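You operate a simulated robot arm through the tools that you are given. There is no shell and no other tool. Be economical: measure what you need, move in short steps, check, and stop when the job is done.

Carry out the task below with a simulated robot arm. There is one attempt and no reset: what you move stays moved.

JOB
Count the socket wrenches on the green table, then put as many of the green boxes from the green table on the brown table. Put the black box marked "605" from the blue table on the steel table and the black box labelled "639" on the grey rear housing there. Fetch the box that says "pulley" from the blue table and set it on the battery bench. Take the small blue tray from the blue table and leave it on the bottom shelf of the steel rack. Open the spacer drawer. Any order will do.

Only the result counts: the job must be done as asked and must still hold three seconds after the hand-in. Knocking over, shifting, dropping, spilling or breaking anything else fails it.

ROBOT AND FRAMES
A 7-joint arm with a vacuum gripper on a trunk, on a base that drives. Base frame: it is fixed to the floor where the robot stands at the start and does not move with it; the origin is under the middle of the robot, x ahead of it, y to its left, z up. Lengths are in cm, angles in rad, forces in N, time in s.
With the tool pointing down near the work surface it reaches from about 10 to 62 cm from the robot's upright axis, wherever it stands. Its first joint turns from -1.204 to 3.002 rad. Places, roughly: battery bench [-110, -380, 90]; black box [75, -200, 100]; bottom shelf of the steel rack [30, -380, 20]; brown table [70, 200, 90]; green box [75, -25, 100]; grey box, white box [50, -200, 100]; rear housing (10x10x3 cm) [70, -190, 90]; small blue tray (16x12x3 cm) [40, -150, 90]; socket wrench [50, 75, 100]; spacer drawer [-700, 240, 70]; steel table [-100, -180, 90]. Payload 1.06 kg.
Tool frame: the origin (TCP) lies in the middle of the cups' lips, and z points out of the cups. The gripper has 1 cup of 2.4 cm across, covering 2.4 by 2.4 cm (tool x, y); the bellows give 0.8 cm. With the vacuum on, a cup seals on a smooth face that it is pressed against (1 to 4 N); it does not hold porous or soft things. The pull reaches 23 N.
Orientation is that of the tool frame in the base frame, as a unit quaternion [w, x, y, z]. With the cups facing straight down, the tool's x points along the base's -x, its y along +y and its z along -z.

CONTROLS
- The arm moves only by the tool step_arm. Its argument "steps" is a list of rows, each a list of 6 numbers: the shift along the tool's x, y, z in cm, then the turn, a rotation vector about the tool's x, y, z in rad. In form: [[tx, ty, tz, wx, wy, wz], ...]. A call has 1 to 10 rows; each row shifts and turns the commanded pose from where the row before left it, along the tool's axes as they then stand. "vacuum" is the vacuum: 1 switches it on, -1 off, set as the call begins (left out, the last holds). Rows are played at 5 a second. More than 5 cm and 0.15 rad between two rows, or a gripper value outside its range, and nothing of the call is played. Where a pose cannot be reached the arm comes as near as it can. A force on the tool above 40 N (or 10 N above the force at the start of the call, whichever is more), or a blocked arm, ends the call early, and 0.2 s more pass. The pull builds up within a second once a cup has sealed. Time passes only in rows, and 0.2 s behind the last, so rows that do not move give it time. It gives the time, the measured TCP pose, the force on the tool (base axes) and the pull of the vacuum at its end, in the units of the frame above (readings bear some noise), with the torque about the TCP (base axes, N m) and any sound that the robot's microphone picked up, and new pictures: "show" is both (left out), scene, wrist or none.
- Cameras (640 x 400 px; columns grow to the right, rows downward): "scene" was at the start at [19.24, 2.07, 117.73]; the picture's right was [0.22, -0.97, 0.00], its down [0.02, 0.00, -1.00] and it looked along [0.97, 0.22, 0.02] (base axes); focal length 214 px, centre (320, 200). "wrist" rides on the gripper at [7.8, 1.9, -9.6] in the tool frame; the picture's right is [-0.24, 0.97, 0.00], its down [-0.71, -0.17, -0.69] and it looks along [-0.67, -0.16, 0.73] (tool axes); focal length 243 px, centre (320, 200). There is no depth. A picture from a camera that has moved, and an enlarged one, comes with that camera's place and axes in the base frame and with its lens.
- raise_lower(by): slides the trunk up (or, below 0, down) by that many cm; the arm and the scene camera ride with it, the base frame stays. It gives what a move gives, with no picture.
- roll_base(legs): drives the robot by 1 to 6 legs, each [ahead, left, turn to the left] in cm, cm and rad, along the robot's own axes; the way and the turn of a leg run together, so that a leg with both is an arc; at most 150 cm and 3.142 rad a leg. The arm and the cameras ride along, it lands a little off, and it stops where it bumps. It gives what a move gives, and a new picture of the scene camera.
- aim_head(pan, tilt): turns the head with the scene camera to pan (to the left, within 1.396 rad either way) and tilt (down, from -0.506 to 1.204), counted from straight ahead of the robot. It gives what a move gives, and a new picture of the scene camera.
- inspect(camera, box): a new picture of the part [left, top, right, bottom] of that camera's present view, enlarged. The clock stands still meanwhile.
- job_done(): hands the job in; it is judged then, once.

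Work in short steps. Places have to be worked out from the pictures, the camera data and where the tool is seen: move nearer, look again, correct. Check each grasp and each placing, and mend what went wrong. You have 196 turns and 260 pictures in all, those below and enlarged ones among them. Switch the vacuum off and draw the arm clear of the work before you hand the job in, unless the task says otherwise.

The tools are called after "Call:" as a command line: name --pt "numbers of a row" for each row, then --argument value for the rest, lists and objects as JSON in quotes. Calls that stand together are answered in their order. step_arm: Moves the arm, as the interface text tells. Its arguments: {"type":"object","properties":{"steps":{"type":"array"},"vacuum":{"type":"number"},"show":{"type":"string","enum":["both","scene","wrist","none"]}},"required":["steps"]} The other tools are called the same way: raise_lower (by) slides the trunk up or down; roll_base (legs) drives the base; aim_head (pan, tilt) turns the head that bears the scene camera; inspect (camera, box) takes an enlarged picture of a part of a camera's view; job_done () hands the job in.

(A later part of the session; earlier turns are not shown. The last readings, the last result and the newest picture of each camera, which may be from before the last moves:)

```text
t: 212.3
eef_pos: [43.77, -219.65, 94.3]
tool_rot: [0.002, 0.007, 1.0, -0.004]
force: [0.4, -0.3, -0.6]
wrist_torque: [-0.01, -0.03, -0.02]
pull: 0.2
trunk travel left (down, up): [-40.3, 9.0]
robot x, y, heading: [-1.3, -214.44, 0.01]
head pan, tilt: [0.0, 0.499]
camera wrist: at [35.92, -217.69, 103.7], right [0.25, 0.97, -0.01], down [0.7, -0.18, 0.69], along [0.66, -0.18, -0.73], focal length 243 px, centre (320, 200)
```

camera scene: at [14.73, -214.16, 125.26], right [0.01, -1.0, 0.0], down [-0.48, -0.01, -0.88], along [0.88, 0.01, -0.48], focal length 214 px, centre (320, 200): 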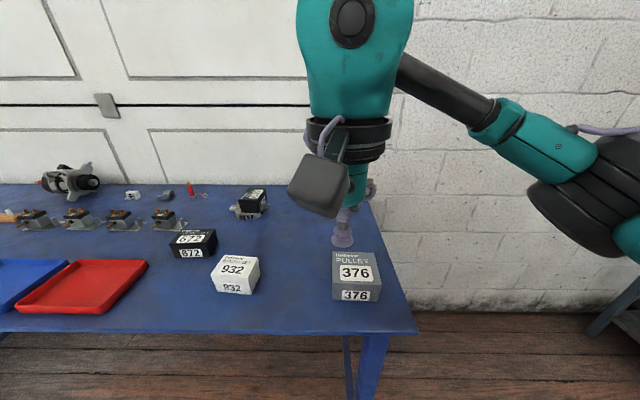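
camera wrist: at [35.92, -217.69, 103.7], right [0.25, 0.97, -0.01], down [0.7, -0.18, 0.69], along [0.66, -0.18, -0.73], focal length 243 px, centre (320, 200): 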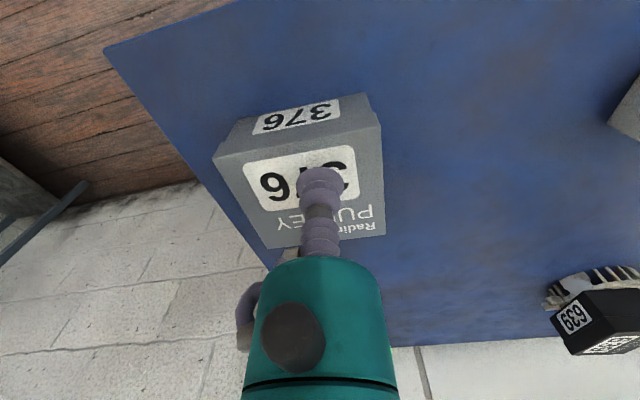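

Call:
step_arm --pt "-0.3 -0.6 0.3 0 0 0" --pt "0 0 0.3 0 0 0" --pt "0 0 0.3 0 0 0" --pt "0 0 0 0 0 0" --show "none"

Call:
step_arm --pt "0 0 0.3 0 0 0" --pt "0 0 0 0 0 0" --pt "0 0 0 0 0 0" --show "wrist"

```text
t: 213.3
eef_pos: [44.18, -220.34, 93.35]
tool_rot: [0.001, 0.006, 1.0, -0.004]
force: [0.8, 0.6, 0.1]
wrist_torque: [0.0, 0.04, 0.0]
pull: 0.0
trunk travel left (down, up): [-40.3, 9.0]
robot x, y, heading: [-1.91, -214.25, 0.008]
head pan, tilt: [0.0, 0.499]
```

```text
t: 214.1
eef_pos: [44.0, -220.33, 93.01]
tool_rot: [0.001, 0.008, 1.0, -0.004]
force: [-0.3, 0.5, 0.9]
wrist_torque: [0.07, 0.02, 0.01]
pull: 23.3
trunk travel left (down, up): [-40.3, 9.0]
robot x, y, heading: [-1.86, -213.94, 0.011]
head pan, tilt: [0.0, 0.499]
camera wrist: at [36.2, -218.32, 102.49], right [0.25, 0.97, -0.01], down [0.7, -0.18, 0.69], along [0.66, -0.18, -0.73], focal length 243 px, centre (320, 200)
```

wrist: 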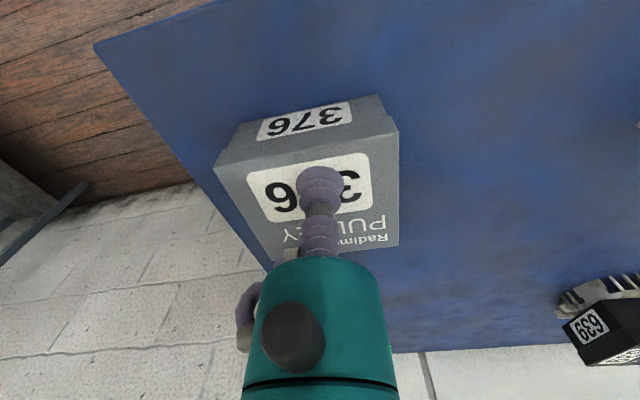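

Sealed. Lift, retract, back out, turn right and head to the battery bench.

Call:
step_arm --pt "0 0 -1 0 0 0" --pt "0 0 -4 0 0 0" --pt "0 0 -4.5 0 0 0" --pt "0 0 -4.5 0 0 0" --pt "2 0 -4 0 0 0" --pt "4.5 2 0 0 0 0" --show "wrist"

Call:
roll_base --legs '[[-28, 0, 0], [0, -70, 0], [0, 0, -1.58]]'

Call:
aim_head --pan -0.7 --tilt 0.4

```text
t: 215.5
eef_pos: [37.53, -218.17, 111.09]
tool_rot: [0.001, 0.007, 1.0, -0.004]
force: [0.0, 0.7, -3.4]
wrist_torque: [-0.01, 0.02, 0.02]
pull: 22.7
trunk travel left (down, up): [-40.3, 9.0]
robot x, y, heading: [-1.47, -214.31, 0.007]
head pan, tilt: [0.0, 0.499]
camera wrist: at [29.67, -216.13, 120.43], right [0.25, 0.97, -0.01], down [0.7, -0.18, 0.69], along [0.66, -0.18, -0.73], focal length 243 px, centre (320, 200)
```

wrist: 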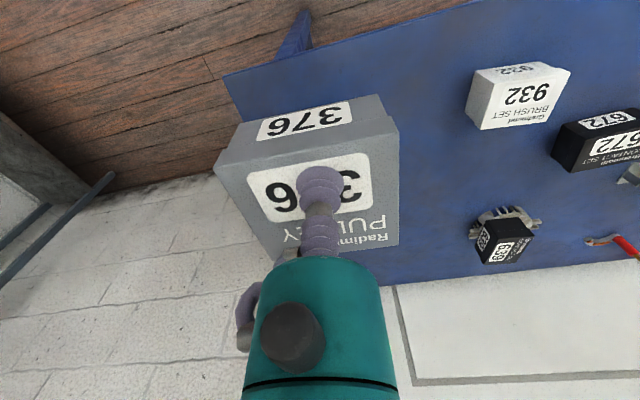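

```text
t: 227.5
eef_pos: [-34.55, -323.9, 111.05]
tool_rot: [-0.003, 0.722, 0.692, -0.004]
force: [0.2, -0.9, -2.2]
wrist_torque: [0.02, -0.04, 0.02]
pull: 22.4
trunk travel left (down, up): [-40.3, 9.0]
robot x, y, heading: [-29.39, -284.98, -1.59]
head pan, tilt: [0.0, 0.499]
camera scene: at [-29.77, -301.04, 125.27], right [-1.0, 0.02, 0.0], down [0.01, 0.48, -0.88], along [-0.02, -0.88, -0.48], focal length 214 px, centre (320, 200)
```

scene: 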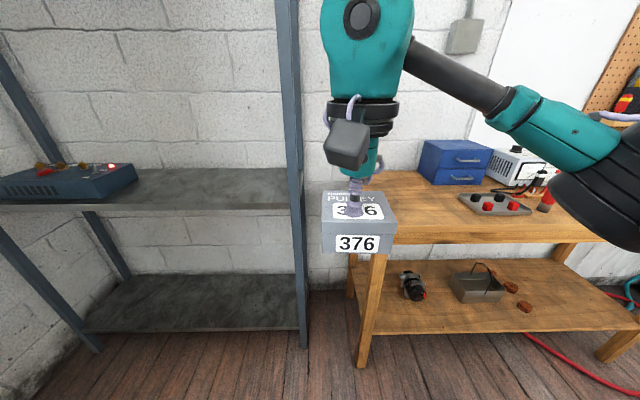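

```text
t: 228.6
eef_pos: [-34.42, -323.93, 111.05]
tool_rot: [-0.003, 0.722, 0.691, -0.004]
force: [-0.3, 0.5, -3.6]
wrist_torque: [0.08, -0.03, 0.0]
pull: 23.4
trunk travel left (down, up): [-40.3, 9.0]
robot x, y, heading: [-29.5, -284.97, -1.593]
head pan, tilt: [-0.7, 0.4]
camera scene: at [-35.69, -298.92, 126.18], right [-0.75, 0.66, 0.0], down [0.26, 0.29, -0.92], along [-0.61, -0.69, -0.39], focal length 214 px, centre (320, 200)
```

scene: 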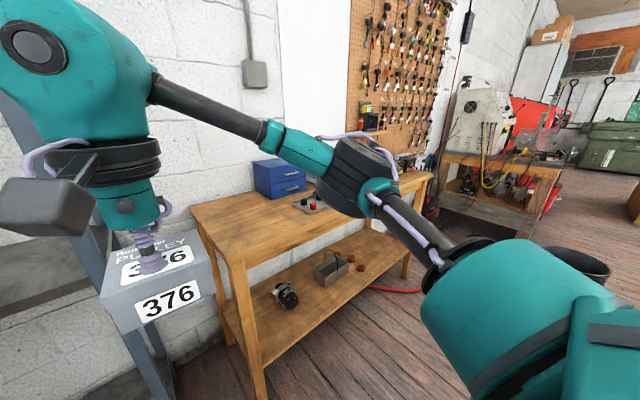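

Free area on the bench's near left: about [-62, -360]. Strafe and advance.

Call:
roll_base --legs '[[0, -33, 0.02], [18, 0, 0]]'

Call:
aim_head --pan 0.0 --tilt 0.6

Call:
inspect --camera "wrist" --box '[0, 0, 640, 400]'

```text
t: 233.2
eef_pos: [-66.52, -341.64, 110.86]
tool_rot: [-0.003, 0.715, 0.699, -0.004]
force: [0.0, -0.7, -2.7]
wrist_torque: [0.05, -0.01, 0.03]
pull: 22.5
trunk travel left (down, up): [-40.3, 9.0]
robot x, y, heading: [-62.4, -302.45, -1.568]
head pan, tilt: [-0.7, 0.4]
camera scene: at [-68.4, -316.72, 126.17], right [-0.77, 0.64, 0.0], down [0.25, 0.3, -0.92], along [-0.59, -0.71, -0.39], focal length 214 px, centre (320, 200)
```

scene: 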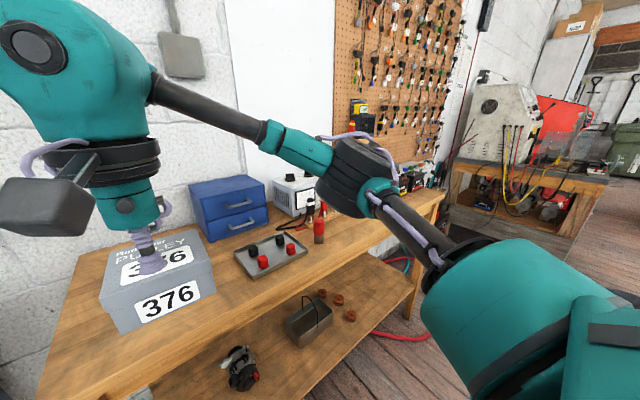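

```text
t: 234.3
eef_pos: [-66.56, -341.7, 111.12]
tool_rot: [-0.002, 0.715, 0.699, -0.004]
force: [0.1, -0.6, -2.6]
wrist_torque: [0.06, 0.0, -0.01]
pull: 23.0
trunk travel left (down, up): [-40.3, 9.0]
robot x, y, heading: [-62.62, -302.61, -1.565]
head pan, tilt: [0.0, 0.6]
camera scene: at [-62.43, -318.39, 124.36], right [-1.0, 0.0, 0.0], down [0.0, 0.56, -0.83], along [0.0, -0.83, -0.56], focal length 214 px, centre (320, 200)
```

scene: 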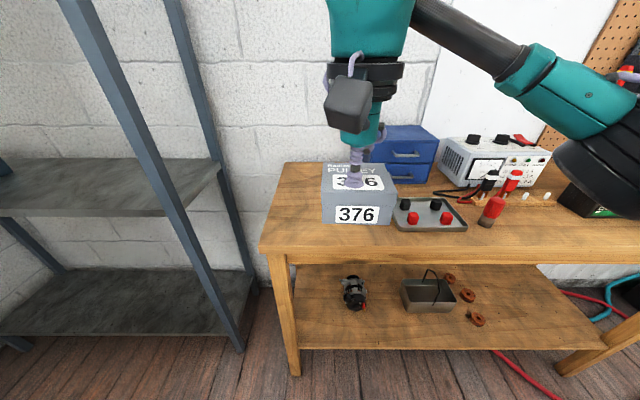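

```text
1.00 times, centred on (320, 200) of wrist (not enlarged: the box is as wide or as high as the picture)
camera zoom: at [-64.54, -333.89, 120.39], right [0.97, -0.26, -0.01], down [-0.18, -0.7, 0.69], along [-0.18, -0.66, -0.73], focal length 243 px, centre (320, 200)
```

zoom: 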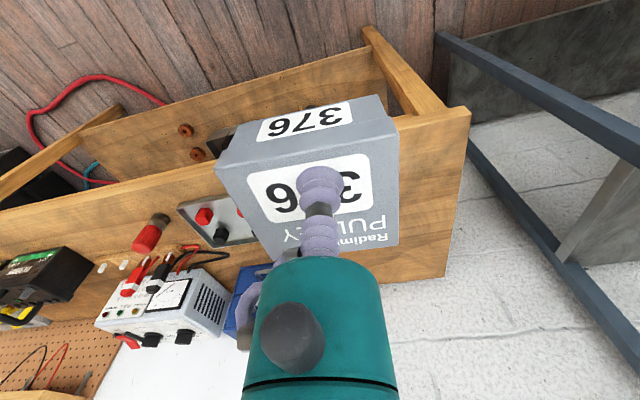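

Target [-64, -370]. Advance 12, extend and lower.

Call:
roll_base --legs '[[12, 0, 0]]'

Call:
step_arm --pt "-4.5 0.6 0 0 0 0" --pt "-4.5 0.6 0 0 0 0" --pt "-4.5 0.6 0 0 0 0" --pt "-2.5 0.6 3 0 0 0" --pt "0 0 4 0 0 0" --pt "0 0 0 0 0 0"

```text
t: 235.5
eef_pos: [-66.48, -353.68, 111.03]
tool_rot: [-0.003, 0.715, 0.699, -0.003]
force: [-0.1, -0.8, -2.5]
wrist_torque: [0.04, -0.05, 0.0]
pull: 23.1
trunk travel left (down, up): [-40.3, 9.0]
robot x, y, heading: [-62.42, -314.25, -1.573]
head pan, tilt: [0.0, 0.6]
camera scene: at [-62.4, -330.39, 124.35], right [-1.0, 0.0, 0.0], down [0.0, 0.57, -0.82], along [0.0, -0.82, -0.57], focal length 214 px, centre (320, 200)
```

scene: 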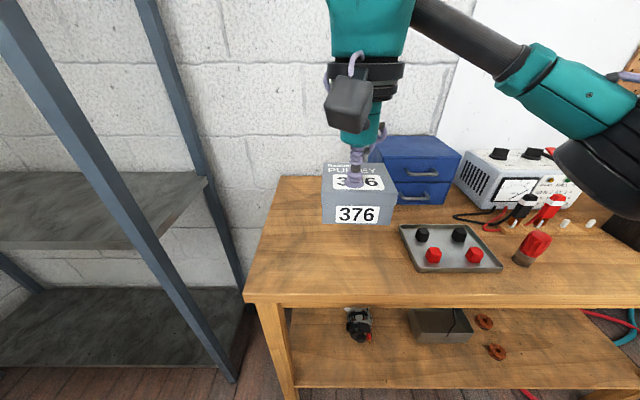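

```text
t: 236.9
eef_pos: [-64.6, -369.64, 103.94]
tool_rot: [-0.002, 0.714, 0.7, -0.004]
force: [0.5, -0.4, -2.4]
wrist_torque: [0.1, -0.03, -0.01]
pull: 23.4
trunk travel left (down, up): [-40.3, 9.0]
robot x, y, heading: [-62.91, -314.55, -1.565]
head pan, tilt: [0.0, 0.6]
camera scene: at [-62.39, -330.3, 124.36], right [-1.0, 0.0, 0.0], down [0.0, 0.56, -0.83], along [0.0, -0.83, -0.56], focal length 214 px, centre (320, 200)
camera wrist: at [-62.52, -361.91, 113.29], right [0.97, -0.26, -0.01], down [-0.18, -0.7, 0.69], along [-0.18, -0.66, -0.73], focal length 243 px, centre (320, 200)
```

scene: 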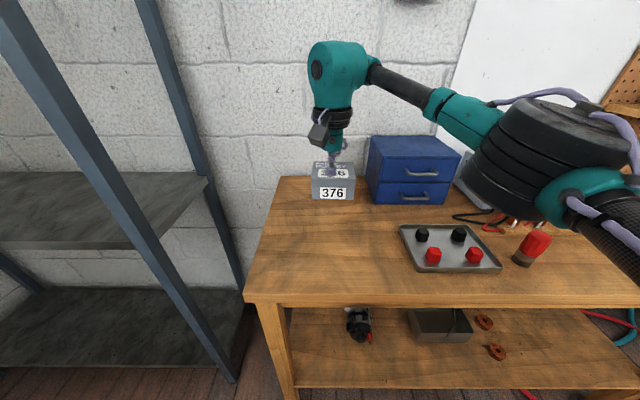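
wrist: 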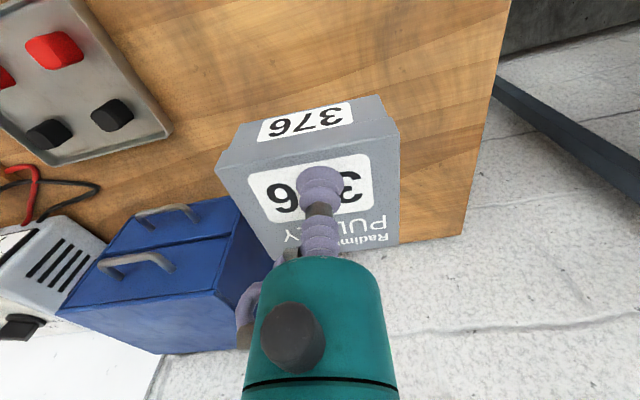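

Lower the pulley box.

Call:
step_arm --pt "0 0 3 0 0 0" --pt "0 0 3 0 0 0" --pt "0 0 1 0 0 0" --pt "0 0 0.6 0 0 0" --pt "0 0 0.6 0 0 0" --pt "0 0 0 0 0 0" --show "scene"

```text
t: 238.3
eef_pos: [-64.59, -369.65, 95.71]
tool_rot: [-0.002, 0.715, 0.699, -0.004]
force: [-0.1, 0.0, -2.6]
wrist_torque: [0.05, 0.01, 0.01]
pull: 23.3
trunk travel left (down, up): [-40.3, 9.0]
robot x, y, heading: [-62.41, -314.19, -1.567]
head pan, tilt: [0.0, 0.6]
camera scene: at [-62.4, -330.31, 124.36], right [-1.0, 0.0, 0.0], down [0.0, 0.57, -0.82], along [0.0, -0.82, -0.57], focal length 214 px, centre (320, 200)
```

scene: 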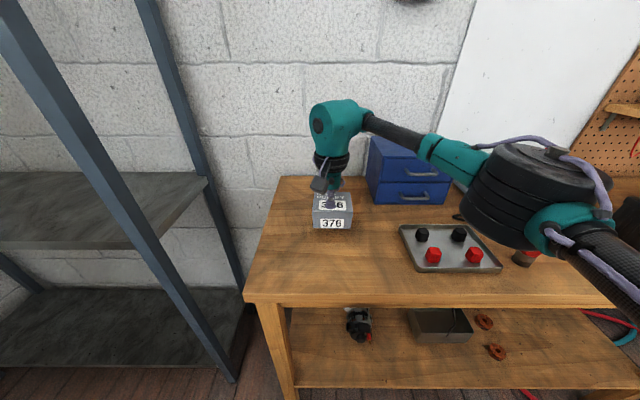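

Call:
step_arm --pt "0 0 0.5 0 0 0" --pt "0 0 0.5 0 0 0" --pt "0 0 0.5 0 0 0" --pt "0 0 0 0 0 0" --show "none"

Call:
step_arm --pt "0 0 0.3 0 0 0" --pt "0 0 0.3 0 0 0" --pt "0 0 0 0 0 0" --show "none"

Call:
step_arm --pt "0 0 0.3 0 0 0" --pt "0 0 0.2 0 0 0" --pt "0 0 0 0 0 0" --show "none"

```text
t: 239.3
eef_pos: [-64.71, -369.68, 94.3]
tool_rot: [-0.003, 0.715, 0.699, -0.004]
force: [-0.6, -0.1, -2.6]
wrist_torque: [0.05, -0.02, -0.03]
pull: 22.5
trunk travel left (down, up): [-40.3, 9.0]
robot x, y, heading: [-62.36, -314.3, -1.569]
head pan, tilt: [0.0, 0.6]
```

```text
t: 240.1
eef_pos: [-64.69, -369.67, 93.81]
tool_rot: [-0.002, 0.715, 0.699, -0.004]
force: [0.2, 0.7, -2.8]
wrist_torque: [0.07, 0.0, 0.02]
pull: 23.2
trunk travel left (down, up): [-40.3, 9.0]
robot x, y, heading: [-62.54, -314.22, -1.573]
head pan, tilt: [0.0, 0.6]
```

```text
t: 240.9
eef_pos: [-64.6, -369.66, 93.23]
tool_rot: [-0.002, 0.716, 0.698, -0.004]
force: [-0.5, 0.4, -3.1]
wrist_torque: [0.06, -0.02, -0.02]
pull: 22.6
trunk travel left (down, up): [-40.3, 9.0]
robot x, y, heading: [-62.45, -314.43, -1.568]
head pan, tilt: [0.0, 0.6]
```

Call:
step_arm --pt "0 0 0.3 0 0 0" --pt "0 0 0.3 0 0 0" --pt "0 0 0 0 0 0" --show "none"

Call:
step_arm --pt "0 0 0.3 0 0 0" --pt "0 0 0.2 0 0 0" --pt "0 0 0 0 0 0" --show "scene"

```text
t: 241.7
eef_pos: [-64.58, -369.61, 92.74]
tool_rot: [-0.001, 0.715, 0.699, -0.004]
force: [-0.7, -3.3, 17.7]
wrist_torque: [-0.02, -0.04, -0.01]
pull: 23.0
trunk travel left (down, up): [-40.3, 9.0]
robot x, y, heading: [-62.27, -314.1, -1.569]
head pan, tilt: [0.0, 0.6]
```

```text
t: 242.5
eef_pos: [-64.67, -369.53, 92.14]
tool_rot: [-0.002, 0.715, 0.699, -0.004]
force: [-0.2, -7.9, 20.0]
wrist_torque: [0.03, -0.07, -0.05]
pull: 22.7
trunk travel left (down, up): [-40.3, 9.0]
robot x, y, heading: [-62.46, -314.07, -1.566]
head pan, tilt: [0.0, 0.6]
camera scene: at [-62.39, -330.23, 124.38], right [-1.0, 0.0, 0.0], down [0.0, 0.56, -0.83], along [0.0, -0.83, -0.56], focal length 214 px, centre (320, 200)
```

scene: 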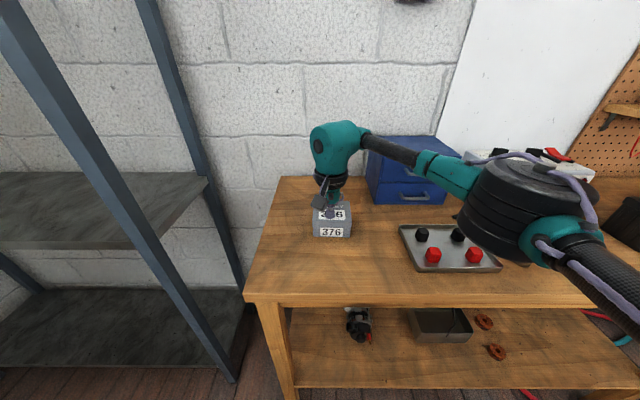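

Pressed on the bench (20 N). Back off, release, lift and retract.

Call:
step_arm --pt "0 0 -0.5 0 0 0" --pt "0 0 0 0 0 0" --pt "0 0 0 0 0 0" --pt "0 0 -0.5 0 0 0" --pt "0 0 -3 0 0 0" --pt "0 0 -4.5 0 0 0" --pt "0 0 -4.5 0 0 0" --pt "4.5 0 -2 0 0 0" --pt "4.5 0 0 0 0 0" --pt "4.5 0 0 0 0 0" --vacuum -1

```text
t: 244.7
eef_pos: [-64.37, -356.01, 107.13]
tool_rot: [-0.003, 0.715, 0.699, -0.004]
force: [-0.8, 0.1, -0.5]
wrist_torque: [-0.05, 0.02, 0.0]
pull: 0.0
trunk travel left (down, up): [-40.3, 9.0]
robot x, y, heading: [-62.48, -314.29, -1.57]
head pan, tilt: [0.0, 0.6]
camera scene: at [-62.4, -330.26, 124.37], right [-1.0, 0.0, 0.0], down [0.0, 0.56, -0.83], along [0.0, -0.83, -0.56], focal length 214 px, centre (320, 200)
camera wrist: at [-62.25, -348.18, 116.52], right [0.97, -0.26, -0.01], down [-0.18, -0.7, 0.69], along [-0.18, -0.66, -0.73], focal length 243 px, centre (320, 200)
```

scene: 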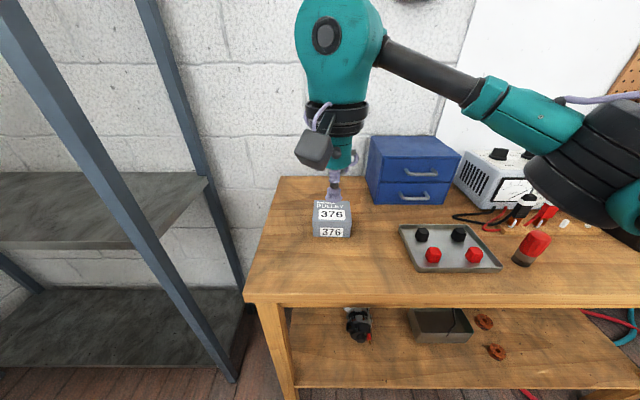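
wrist: 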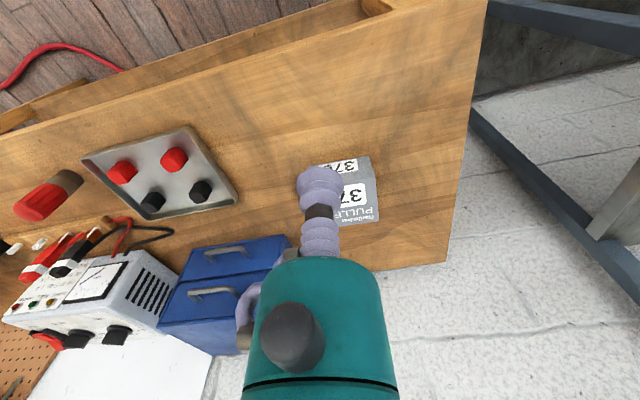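

Pulley box is on the bench. Back away and test how low the arm can go (the rack's bottom shelf is at ~z 18).

Call:
roll_base --legs '[[-32, 0, 0]]'

Call:
raise_lower --by -40

Call:
step_arm --pt "0 0 4.9 0 0 0" --pt "0 0 4.9 0 0 0" --pt "0 0 4.9 0 0 0" --pt "0 0 4.9 0 0 0" --pt "0 0 4.9 0 0 0" --pt "0 0 4.9 0 0 0" --pt "0 0 0 0 0 0"

```text
t: 246.8
eef_pos: [-64.44, -324.15, 107.2]
tool_rot: [-0.002, 0.717, 0.697, -0.004]
force: [-0.3, 0.5, 0.1]
wrist_torque: [-0.01, -0.02, -0.03]
pull: 0.1
trunk travel left (down, up): [-40.3, 9.0]
robot x, y, heading: [-62.6, -282.23, -1.572]
head pan, tilt: [0.0, 0.6]
camera scene: at [-62.48, -298.37, 124.37], right [-1.0, 0.0, 0.0], down [0.0, 0.56, -0.83], along [0.0, -0.83, -0.56], focal length 214 px, centre (320, 200)
```

scene: 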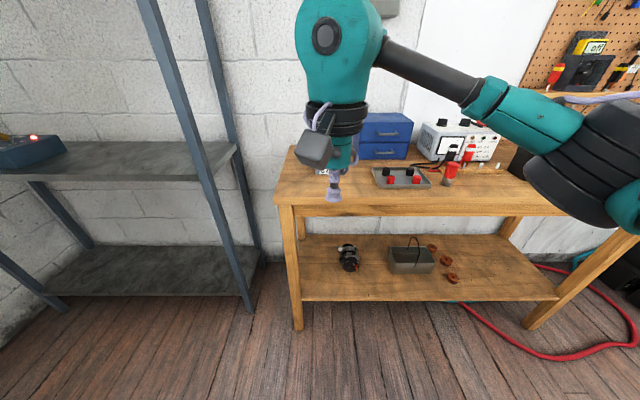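

```text
t: 250.7
eef_pos: [-64.42, -324.12, 67.02]
tool_rot: [-0.002, 0.716, 0.698, -0.004]
force: [-0.2, 0.7, -0.2]
wrist_torque: [-0.02, 0.0, -0.01]
pull: 0.2
trunk travel left (down, up): [-0.3, 49.0]
robot x, y, heading: [-62.55, -282.17, -1.57]
head pan, tilt: [0.0, 0.6]
```

```text
t: 252.3
eef_pos: [-64.77, -324.1, 37.56]
tool_rot: [-0.003, 0.717, 0.697, -0.004]
force: [-0.4, -0.4, 0.5]
wrist_torque: [-0.02, 0.02, -0.05]
pull: 0.0
trunk travel left (down, up): [-0.3, 49.0]
robot x, y, heading: [-62.3, -282.71, -1.565]
head pan, tilt: [0.0, 0.6]
camera scene: at [-62.49, -309.97, 83.39], right [-1.0, 0.0, 0.0], down [0.0, 0.56, -0.83], along [0.0, -0.83, -0.56], focal length 214 px, centre (320, 200)
camera wrist: at [-62.65, -316.37, 46.96], right [0.97, -0.26, -0.01], down [-0.18, -0.7, 0.69], along [-0.18, -0.66, -0.73], focal length 243 px, centre (320, 200)
```

scene: 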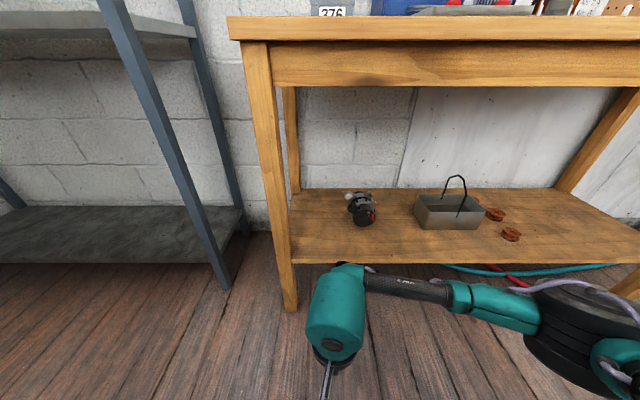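
wrist: 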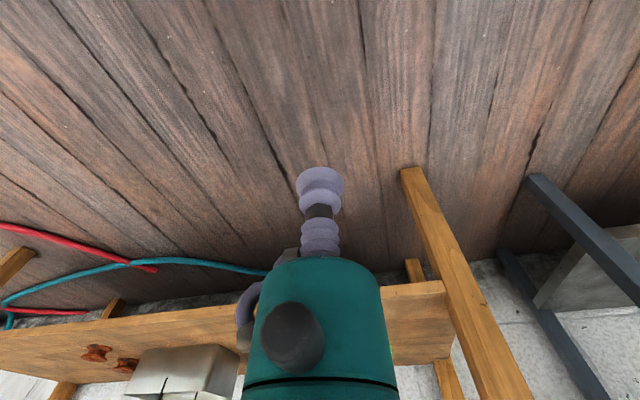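

Works to z 37; test further to ~z 22.

Call:
step_arm --pt "0 0 4.9 0 0 0" --pt "-2 0 4.5 0 0 0" --pt "-2 0 4.5 0 0 0" --pt "0 0 0 0 0 0" --show "scene"

```text
t: 253.3
eef_pos: [-65.02, -328.13, 23.68]
tool_rot: [-0.003, 0.717, 0.697, -0.004]
force: [-0.2, 0.2, -0.9]
wrist_torque: [0.0, -0.02, 0.0]
pull: 0.0
trunk travel left (down, up): [-0.3, 49.0]
robot x, y, heading: [-62.58, -282.5, -1.573]
head pan, tilt: [0.0, 0.6]
camera scene: at [-62.49, -309.97, 83.39], right [-1.0, 0.0, 0.0], down [0.0, 0.56, -0.83], along [0.0, -0.83, -0.56], focal length 214 px, centre (320, 200)
```

scene: 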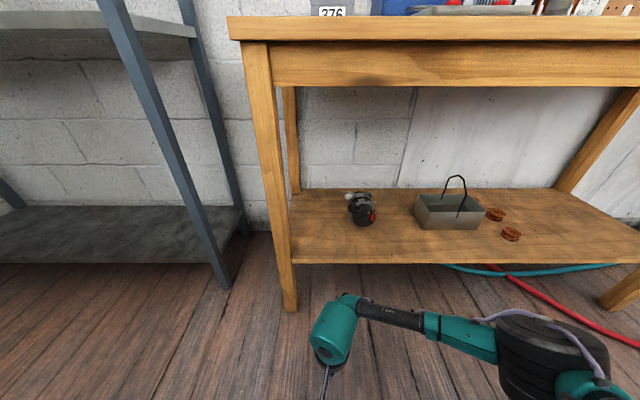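

Low reach is fine. Raise again and go back to the blue table for the small blue tray (~[45, -147]).

Call:
raise_lower --by 40

Call:
step_arm --pt "1 0 -4.8 0 0 0" --pt "1 0 -4.8 0 0 0" --pt "1 0 -4.8 0 0 0" --pt "1 0 -4.8 0 0 0" --pt "1 0 -4.8 0 0 0" --pt "1 0 -4.8 0 0 0" --pt "1 0 -4.8 0 0 0" --pt "1 0 -4.8 0 0 0" --pt "0 0 -4.8 0 0 0" --pt "0 0 -3.5 0 0 0" --show "none"

Call:
roll_base --legs '[[0, 48, 0], [-135, 0, 0], [0, 0, 1.57], [12, 0, 0]]'

Call:
inspect --camera "wrist" --box '[0, 0, 640, 400]'

```text
t: 257.1
eef_pos: [-65.0, -328.15, 63.88]
tool_rot: [-0.002, 0.716, 0.698, -0.003]
force: [0.1, -0.8, -0.2]
wrist_torque: [0.01, -0.02, 0.01]
pull: 0.0
trunk travel left (down, up): [-40.3, 9.0]
robot x, y, heading: [-62.43, -282.2, -1.57]
head pan, tilt: [0.0, 0.6]
```

```text
t: 259.3
eef_pos: [-64.42, -320.08, 110.64]
tool_rot: [-0.003, 0.716, 0.698, -0.003]
force: [-0.4, -0.1, -0.5]
wrist_torque: [0.02, 0.02, 0.03]
pull: 0.0
trunk travel left (down, up): [-40.3, 9.0]
robot x, y, heading: [-62.2, -282.23, -1.567]
head pan, tilt: [0.0, 0.6]
```

```text
t: 275.0
eef_pos: [34.68, -149.86, 110.55]
tool_rot: [0.001, 0.011, 1.0, -0.004]
force: [0.3, 0.5, 0.3]
wrist_torque: [0.02, 0.02, -0.02]
pull: 0.0
trunk travel left (down, up): [-40.3, 9.0]
robot x, y, heading: [-3.59, -148.06, 0.008]
head pan, tilt: [0.0, 0.6]
camera scene: at [13.06, -147.91, 124.35], right [0.0, -1.0, 0.0], down [-0.57, 0.0, -0.82], along [0.82, 0.0, -0.57], focal length 214 px, centre (320, 200)
```

scene: 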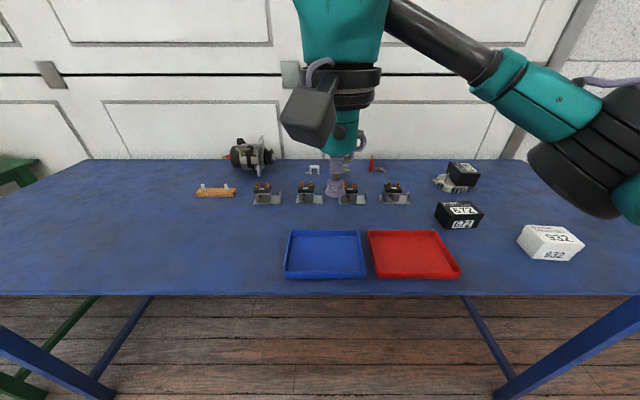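

```text
1.00 times, centred on (320, 200) of wrist (not enlarged: the box is as wide or as high as the picture)
camera zoom: at [26.76, -147.65, 119.99], right [0.26, 0.97, -0.01], down [0.7, -0.18, 0.69], along [0.66, -0.18, -0.73], focal length 243 px, centre (320, 200)
```

zoom: 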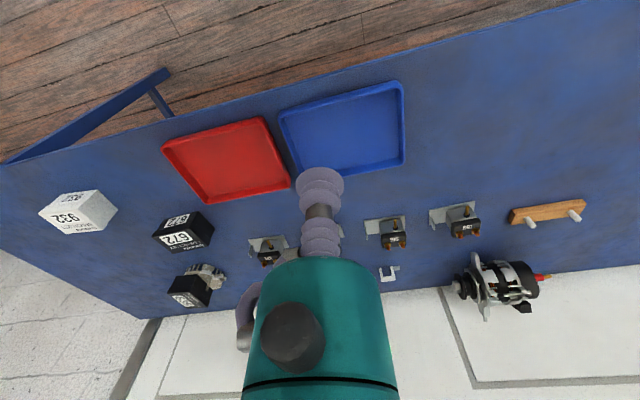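

Tray floor centre ≈[43.8, -148.8, 89]. Move above it.

Call:
step_arm --pt "-3.5 0.4 3 0 0 0" --pt "-3.5 0.4 3 0 0 0" --pt "-2.1 0.3 4 0 0 0" --pt "0 0 4.5 0 0 0" --pt "0 0 0 0 0 0" --vacuum 1

```text
t: 276.2
eef_pos: [43.62, -149.05, 96.21]
tool_rot: [0.002, 0.011, 1.0, -0.004]
force: [0.1, 0.6, -0.8]
wrist_torque: [0.0, -0.02, 0.02]
pull: 0.1
trunk travel left (down, up): [-40.3, 9.0]
robot x, y, heading: [-3.13, -147.93, 0.004]
head pan, tilt: [0.0, 0.6]
camera scene: at [12.97, -147.9, 124.37], right [0.0, -1.0, 0.0], down [-0.56, 0.0, -0.83], along [0.83, 0.0, -0.56], focal length 214 px, centre (320, 200)
camera wrist: at [35.79, -146.87, 105.54], right [0.26, 0.97, -0.01], down [0.7, -0.18, 0.69], along [0.66, -0.18, -0.73], focal length 243 px, centre (320, 200)
```

scene: 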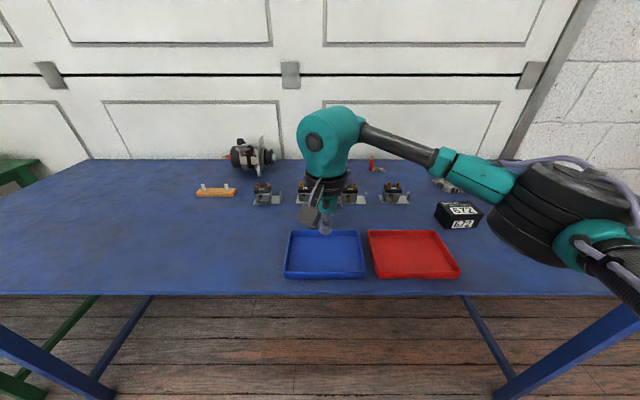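
wrist: 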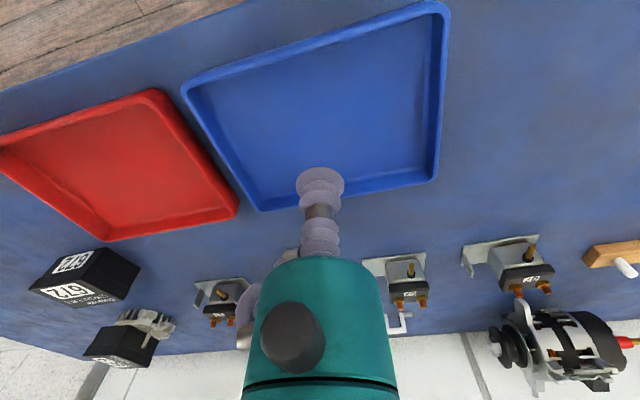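

Centre ≈[44.5, -149.1]. Descend to the tray floor.

Call:
step_arm --pt "-0.8 0 3 0 0 0" --pt "0 0 2 0 0 0" --pt "0 0 0.6 0 0 0" --pt "0 0 0.4 0 0 0" --pt "0 0 0.4 0 0 0" --pt "0 0 0 0 0 0" --show "none"

Call:
step_arm --pt "0 0 0.3 0 0 0" --pt "0 0 0.3 0 0 0" --pt "0 0 0 0 0 0" --show "wrist"

```text
t: 277.6
eef_pos: [44.56, -149.1, 89.79]
tool_rot: [0.001, 0.012, 1.0, -0.003]
force: [0.1, -0.8, -0.8]
wrist_torque: [0.0, 0.0, -0.03]
pull: 0.0
trunk travel left (down, up): [-40.3, 9.0]
robot x, y, heading: [-3.21, -147.74, 0.004]
head pan, tilt: [0.0, 0.6]
```

```text
t: 278.4
eef_pos: [44.49, -149.11, 89.07]
tool_rot: [0.001, 0.011, 1.0, -0.004]
force: [0.5, -0.5, -0.8]
wrist_torque: [-0.02, 0.0, -0.02]
pull: 0.1
trunk travel left (down, up): [-40.3, 9.0]
robot x, y, heading: [-3.07, -148.08, -0.003]
head pan, tilt: [0.0, 0.6]
camera wrist: at [36.64, -146.94, 98.5], right [0.26, 0.97, -0.01], down [0.7, -0.18, 0.69], along [0.66, -0.18, -0.73], focal length 243 px, centre (320, 200)
```

wrist: 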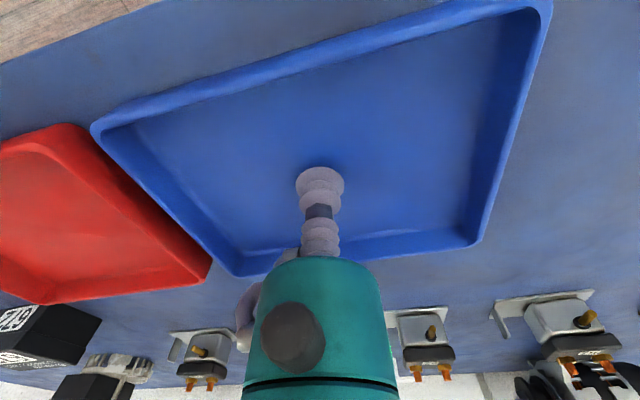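

Call:
step_arm --pt "0 0 0.3 0 0 0" --pt "0 0 0.3 0 0 0" --pt "0 0 0 0 0 0" --show "none"

Call:
step_arm --pt "0 0 0.3 0 0 0" --pt "0 0 0.2 0 0 0" --pt "0 0 0 0 0 0" --pt "0 0 0 0 0 0" --show "none"

```text
t: 279.2
eef_pos: [44.53, -149.13, 88.51]
tool_rot: [0.0, 0.011, 1.0, -0.004]
force: [-0.8, -1.0, -0.7]
wrist_torque: [0.07, 0.04, 0.04]
pull: 22.5
trunk travel left (down, up): [-40.3, 9.0]
robot x, y, heading: [-3.42, -147.54, -0.002]
head pan, tilt: [0.0, 0.6]
```

```text
t: 280.2
eef_pos: [44.44, -149.1, 88.18]
tool_rot: [0.001, 0.013, 1.0, -0.004]
force: [3.8, -1.6, 17.4]
wrist_torque: [0.07, 0.02, 0.01]
pull: 23.0
trunk travel left (down, up): [-40.3, 9.0]
robot x, y, heading: [-2.91, -148.06, 0.001]
head pan, tilt: [0.0, 0.6]
```

Sealed. Lift the tray up and retract.

Call:
step_arm --pt "0 0 -1 0 0 0" --pt "0 0 -4 0 0 0" --pt "0 0 -4.5 0 0 0" --pt "0 0 -4.5 0 0 0" --pt "0 0 -4.5 0 0 0" --pt "3 0 -2 0 0 0" --pt "4 0 0 0 0 0"

```text
t: 281.8
eef_pos: [37.45, -148.84, 108.57]
tool_rot: [0.001, 0.013, 1.0, -0.004]
force: [0.1, 0.3, -3.0]
wrist_torque: [-0.02, -0.01, -0.01]
pull: 22.8
trunk travel left (down, up): [-40.3, 9.0]
robot x, y, heading: [-3.35, -148.2, 0.003]
head pan, tilt: [0.0, 0.6]
camera scene: at [12.96, -147.91, 124.36], right [0.0, -1.0, 0.0], down [-0.56, 0.0, -0.83], along [0.83, 0.0, -0.56], focal length 214 px, centre (320, 200)
camera wrist: at [29.59, -146.7, 118.0], right [0.26, 0.97, -0.01], down [0.7, -0.18, 0.69], along [0.66, -0.18, -0.73], focal length 243 px, centre (320, 200)
```

scene: 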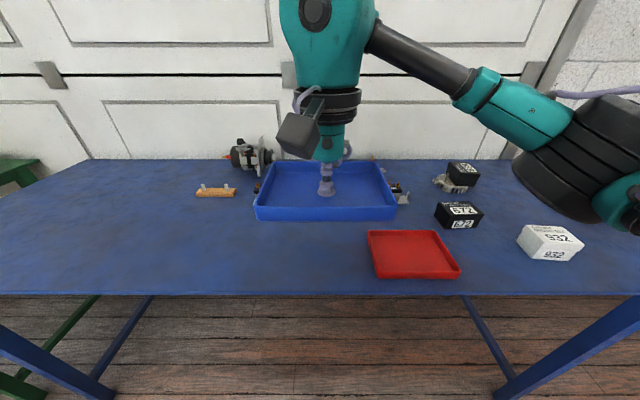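
wrist: 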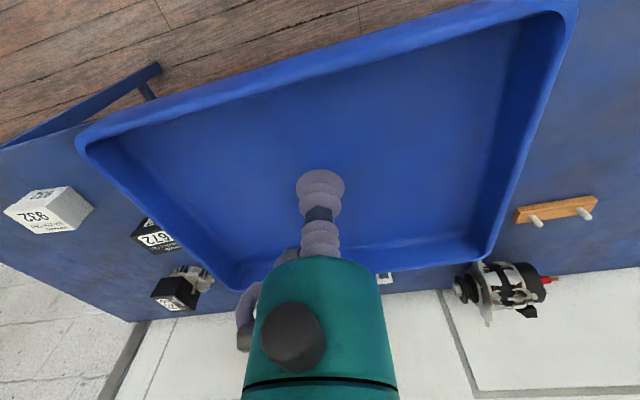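

Drive to the steel rack: back out, turn, go along, and strafe in front of it.

Call:
roll_base --legs '[[-16, 0, 0], [0, 0, -1.573], [140, 0, 0], [0, 45, 0]]'

Call:
aim_head --pan 0.0 --tilt 0.8

```text
t: 297.6
eef_pos: [24.29, -327.57, 108.61]
tool_rot: [-0.002, 0.716, 0.698, -0.004]
force: [-0.6, -1.3, -2.4]
wrist_torque: [-0.05, 0.0, -0.01]
pull: 22.5
trunk travel left (down, up): [-40.3, 9.0]
robot x, y, heading: [25.23, -286.95, -1.569]
head pan, tilt: [0.0, 0.6]
camera scene: at [25.19, -302.89, 124.36], right [-1.0, 0.0, 0.0], down [0.0, 0.57, -0.82], along [0.0, -0.82, -0.57], focal length 214 px, centre (320, 200)
```

scene: 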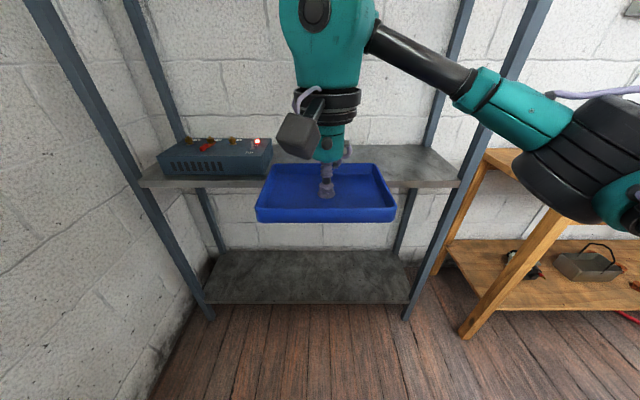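

```text
t: 298.3
eef_pos: [24.4, -327.57, 108.47]
tool_rot: [-0.002, 0.716, 0.699, -0.003]
force: [0.5, -0.5, -2.5]
wrist_torque: [0.0, 0.0, 0.01]
pull: 23.1
trunk travel left (down, up): [-40.3, 9.0]
robot x, y, heading: [24.78, -287.14, -1.565]
head pan, tilt: [0.0, 0.799]
camera scene: at [25.17, -302.12, 122.68], right [-1.0, 0.0, 0.0], down [0.0, 0.72, -0.7], along [0.0, -0.7, -0.72], focal length 214 px, centre (320, 200)
```

scene: 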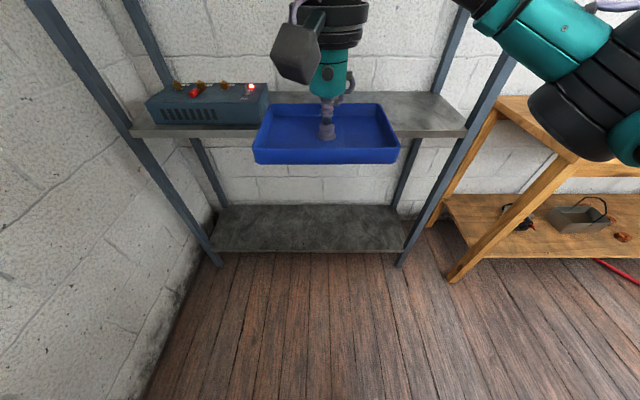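

Rack spans x -23…87, bottom shelf z≈17, y -364…-400. Centre a bit, lower trunk and arm outside the rack.

Call:
roll_base --legs '[[0, 8, 0]]'

Call:
raise_lower --by -40

Call:
step_arm --pt "-0.5 0 4.8 0 0 0" --pt "-0.5 0 4.8 0 0 0" --pt "-0.5 0 4.8 0 0 0" --pt "-0.5 0 4.8 0 0 0" --pt "-0.5 0 4.8 0 0 0" --pt "-0.5 0 4.8 0 0 0" --pt "-0.5 0 4.8 0 0 0" --pt "0 0 0 0 0 0"

```text
t: 299.7
eef_pos: [32.35, -327.61, 108.56]
tool_rot: [-0.003, 0.716, 0.698, -0.004]
force: [-0.2, -0.4, -1.7]
wrist_torque: [0.0, -0.02, -0.01]
pull: 22.8
trunk travel left (down, up): [-40.3, 9.0]
robot x, y, heading: [32.99, -286.82, -1.569]
head pan, tilt: [0.0, 0.799]
camera scene: at [33.18, -302.11, 122.67], right [-1.0, 0.0, 0.0], down [0.0, 0.72, -0.7], along [0.0, -0.7, -0.72], focal length 214 px, centre (320, 200)
```

scene: 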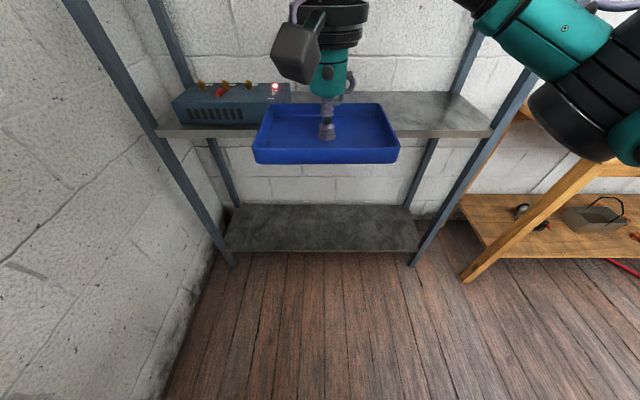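

```text
t: 303.5
eef_pos: [32.32, -327.43, 68.51]
tool_rot: [-0.002, 0.716, 0.698, -0.003]
force: [-0.2, -0.2, -2.6]
wrist_torque: [-0.02, 0.05, -0.02]
pull: 22.9
trunk travel left (down, up): [-0.3, 49.0]
robot x, y, heading: [33.14, -287.11, -1.569]
head pan, tilt: [0.0, 0.799]
```

```text
t: 305.3
eef_pos: [32.0, -331.17, 34.95]
tool_rot: [-0.003, 0.715, 0.699, -0.004]
force: [0.0, 0.1, -3.2]
wrist_torque: [0.01, 0.02, 0.02]
pull: 22.3
trunk travel left (down, up): [-0.3, 49.0]
robot x, y, heading: [33.23, -286.63, -1.566]
head pan, tilt: [0.0, 0.799]
camera scene: at [33.16, -313.65, 81.7], right [-1.0, 0.0, 0.0], down [0.0, 0.72, -0.7], along [0.0, -0.7, -0.72], focal length 214 px, centre (320, 200)
camera wrist: at [34.0, -323.31, 44.32], right [0.97, -0.26, -0.01], down [-0.18, -0.7, 0.69], along [-0.18, -0.66, -0.73], focal length 243 px, centre (320, 200)
```

scene: 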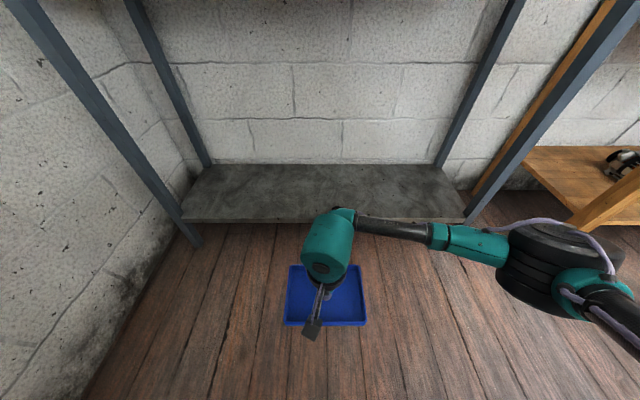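
wrist: 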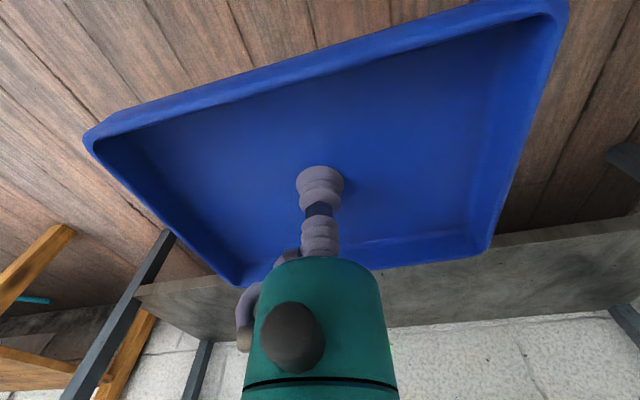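

Shift left for elbow clearance, and advance 36 (keeping the head short of the upper shelf).

Call:
roll_base --legs '[[0, 7, 0], [36, 0, 0]]'

Call:
step_arm --pt "-3 0 1 0 0 0" --pt "-3 0 1 0 0 0" --pt "-3 0 1 0 0 0" --pt "0 0 0 0 0 0"

```text
t: 308.6
eef_pos: [39.04, -367.51, 35.0]
tool_rot: [-0.002, 0.716, 0.698, -0.003]
force: [-0.2, 0.2, -2.9]
wrist_torque: [-0.02, 0.03, 0.02]
pull: 22.9
trunk travel left (down, up): [-0.3, 49.0]
robot x, y, heading: [40.31, -323.02, -1.574]
head pan, tilt: [0.0, 0.799]
camera scene: at [40.2, -350.03, 81.7], right [-1.0, 0.0, 0.0], down [0.0, 0.72, -0.7], along [0.0, -0.7, -0.72], focal length 214 px, centre (320, 200)
```

scene: 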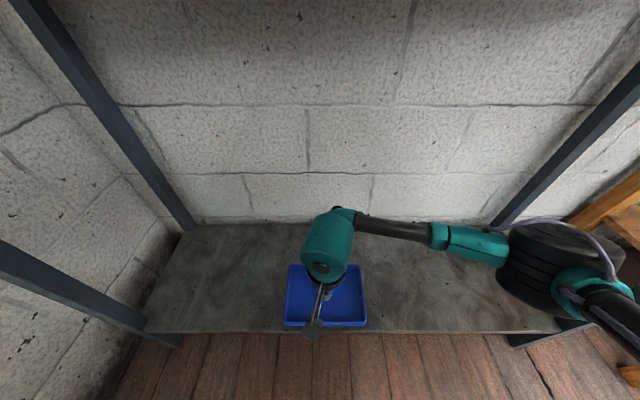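

```text
t: 309.6
eef_pos: [38.73, -376.53, 32.01]
tool_rot: [-0.002, 0.716, 0.698, -0.004]
force: [-0.8, 0.1, -3.6]
wrist_torque: [0.01, 0.02, 0.02]
pull: 22.7
trunk travel left (down, up): [-0.3, 49.0]
robot x, y, heading: [39.99, -323.54, -1.572]
head pan, tilt: [0.0, 0.799]
camera scene: at [40.2, -350.03, 81.7], right [-1.0, 0.0, 0.0], down [0.0, 0.72, -0.7], along [0.0, -0.7, -0.72], focal length 214 px, centre (320, 200)
camera wrist: at [40.85, -368.75, 41.37], right [0.97, -0.26, -0.01], down [-0.18, -0.7, 0.69], along [-0.18, -0.66, -0.73], focal length 243 px, centre (320, 200)
```

scene: 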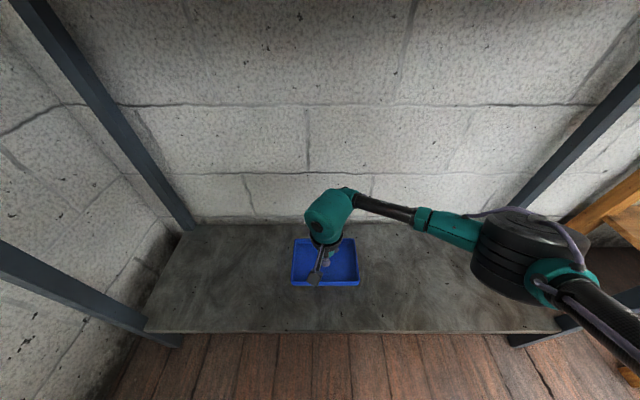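
wrist: 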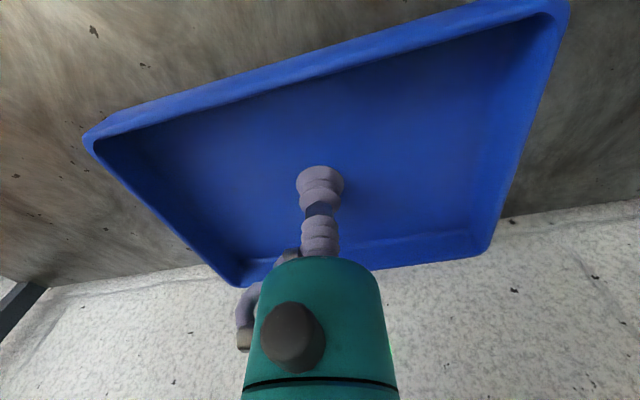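

Over the shelf. Go a bit deeper and lower.

Call:
step_arm --pt "-2 0 3 0 0 0" --pt "-1.5 0 3 0 0 0" --pt "0 0 3 0 0 0" --pt "0 0 2 0 0 0" --pt "0 0 0 0 0 0" --show "scene"

```text
t: 310.8
eef_pos: [38.62, -380.06, 20.89]
tool_rot: [-0.002, 0.716, 0.698, -0.004]
force: [-0.7, 1.0, -3.5]
wrist_torque: [-0.02, 0.02, -0.01]
pull: 22.8
trunk travel left (down, up): [-0.3, 49.0]
robot x, y, heading: [40.01, -323.44, -1.57]
head pan, tilt: [0.0, 0.799]
camera scene: at [40.2, -350.03, 81.7], right [-1.0, 0.0, 0.0], down [0.0, 0.72, -0.7], along [0.0, -0.7, -0.72], focal length 214 px, centre (320, 200)
```

scene: 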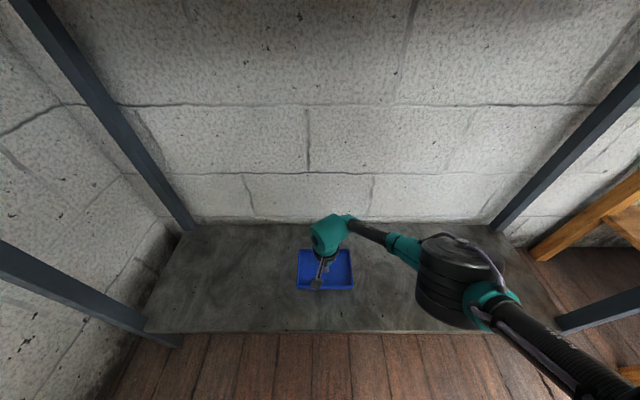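

Call:
step_arm --pt "0 0 0.6 0 0 0" --pt "0 0 0.6 0 0 0" --pt "0 0 0.4 0 0 0" --pt "0 0 0 0 0 0" --show "none"

Call:
step_arm --pt "0 0 0.4 0 0 0" --pt "0 0 0.4 0 0 0" --pt "0 0 0 0 0 0" --show "none"

Call:
step_arm --pt "0 0 0.3 0 0 0" --pt "0 0 0.3 0 0 0" --pt "0 0 0 0 0 0" --show "scene"

```text
t: 311.8
eef_pos: [38.76, -380.14, 19.57]
tool_rot: [0.0, 0.715, 0.699, -0.004]
force: [2.4, -2.7, 20.1]
wrist_torque: [0.06, -0.02, -0.32]
pull: 22.9
trunk travel left (down, up): [-0.3, 49.0]
robot x, y, heading: [40.19, -323.4, -1.575]
head pan, tilt: [0.0, 0.799]
```

```text
t: 312.1
eef_pos: [38.72, -380.17, 19.45]
tool_rot: [-0.001, 0.716, 0.698, -0.002]
force: [-2.9, 4.8, 20.2]
wrist_torque: [-0.02, -0.04, -0.04]
pull: 23.0
trunk travel left (down, up): [-0.3, 49.0]
robot x, y, heading: [40.2, -323.52, -1.574]
head pan, tilt: [0.0, 0.799]
stopped in row 1: the force on the tool passed its limit at 46 N (the readings are from after the stop); the commanded pose is now the measured one
```

```text
t: 312.5
eef_pos: [38.64, -380.26, 19.46]
tool_rot: [0.001, 0.716, 0.698, -0.002]
force: [-1.8, 5.3, 19.7]
wrist_torque: [-0.09, -0.03, -0.19]
pull: 23.0
trunk travel left (down, up): [-0.3, 49.0]
robot x, y, heading: [40.1, -323.2, -1.571]
head pan, tilt: [0.0, 0.799]
stopped in row 1: the force on the tool passed its limit at 46 N (the readings are from after the stop); the commanded pose is now the measured one
camera scene: at [40.17, -349.89, 81.74], right [-1.0, 0.0, 0.0], down [0.0, 0.72, -0.7], along [0.0, -0.7, -0.72], focal length 214 px, centre (320, 200)
```

scene: 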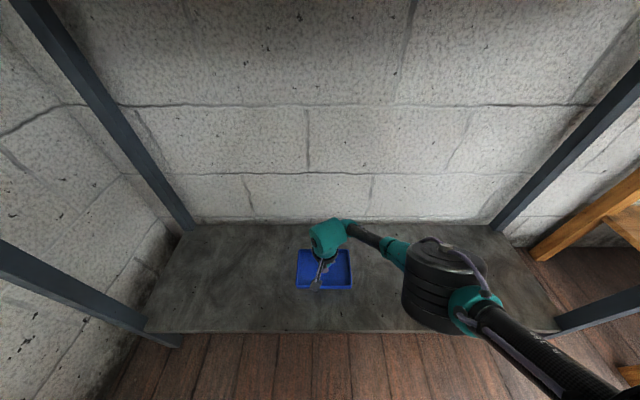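

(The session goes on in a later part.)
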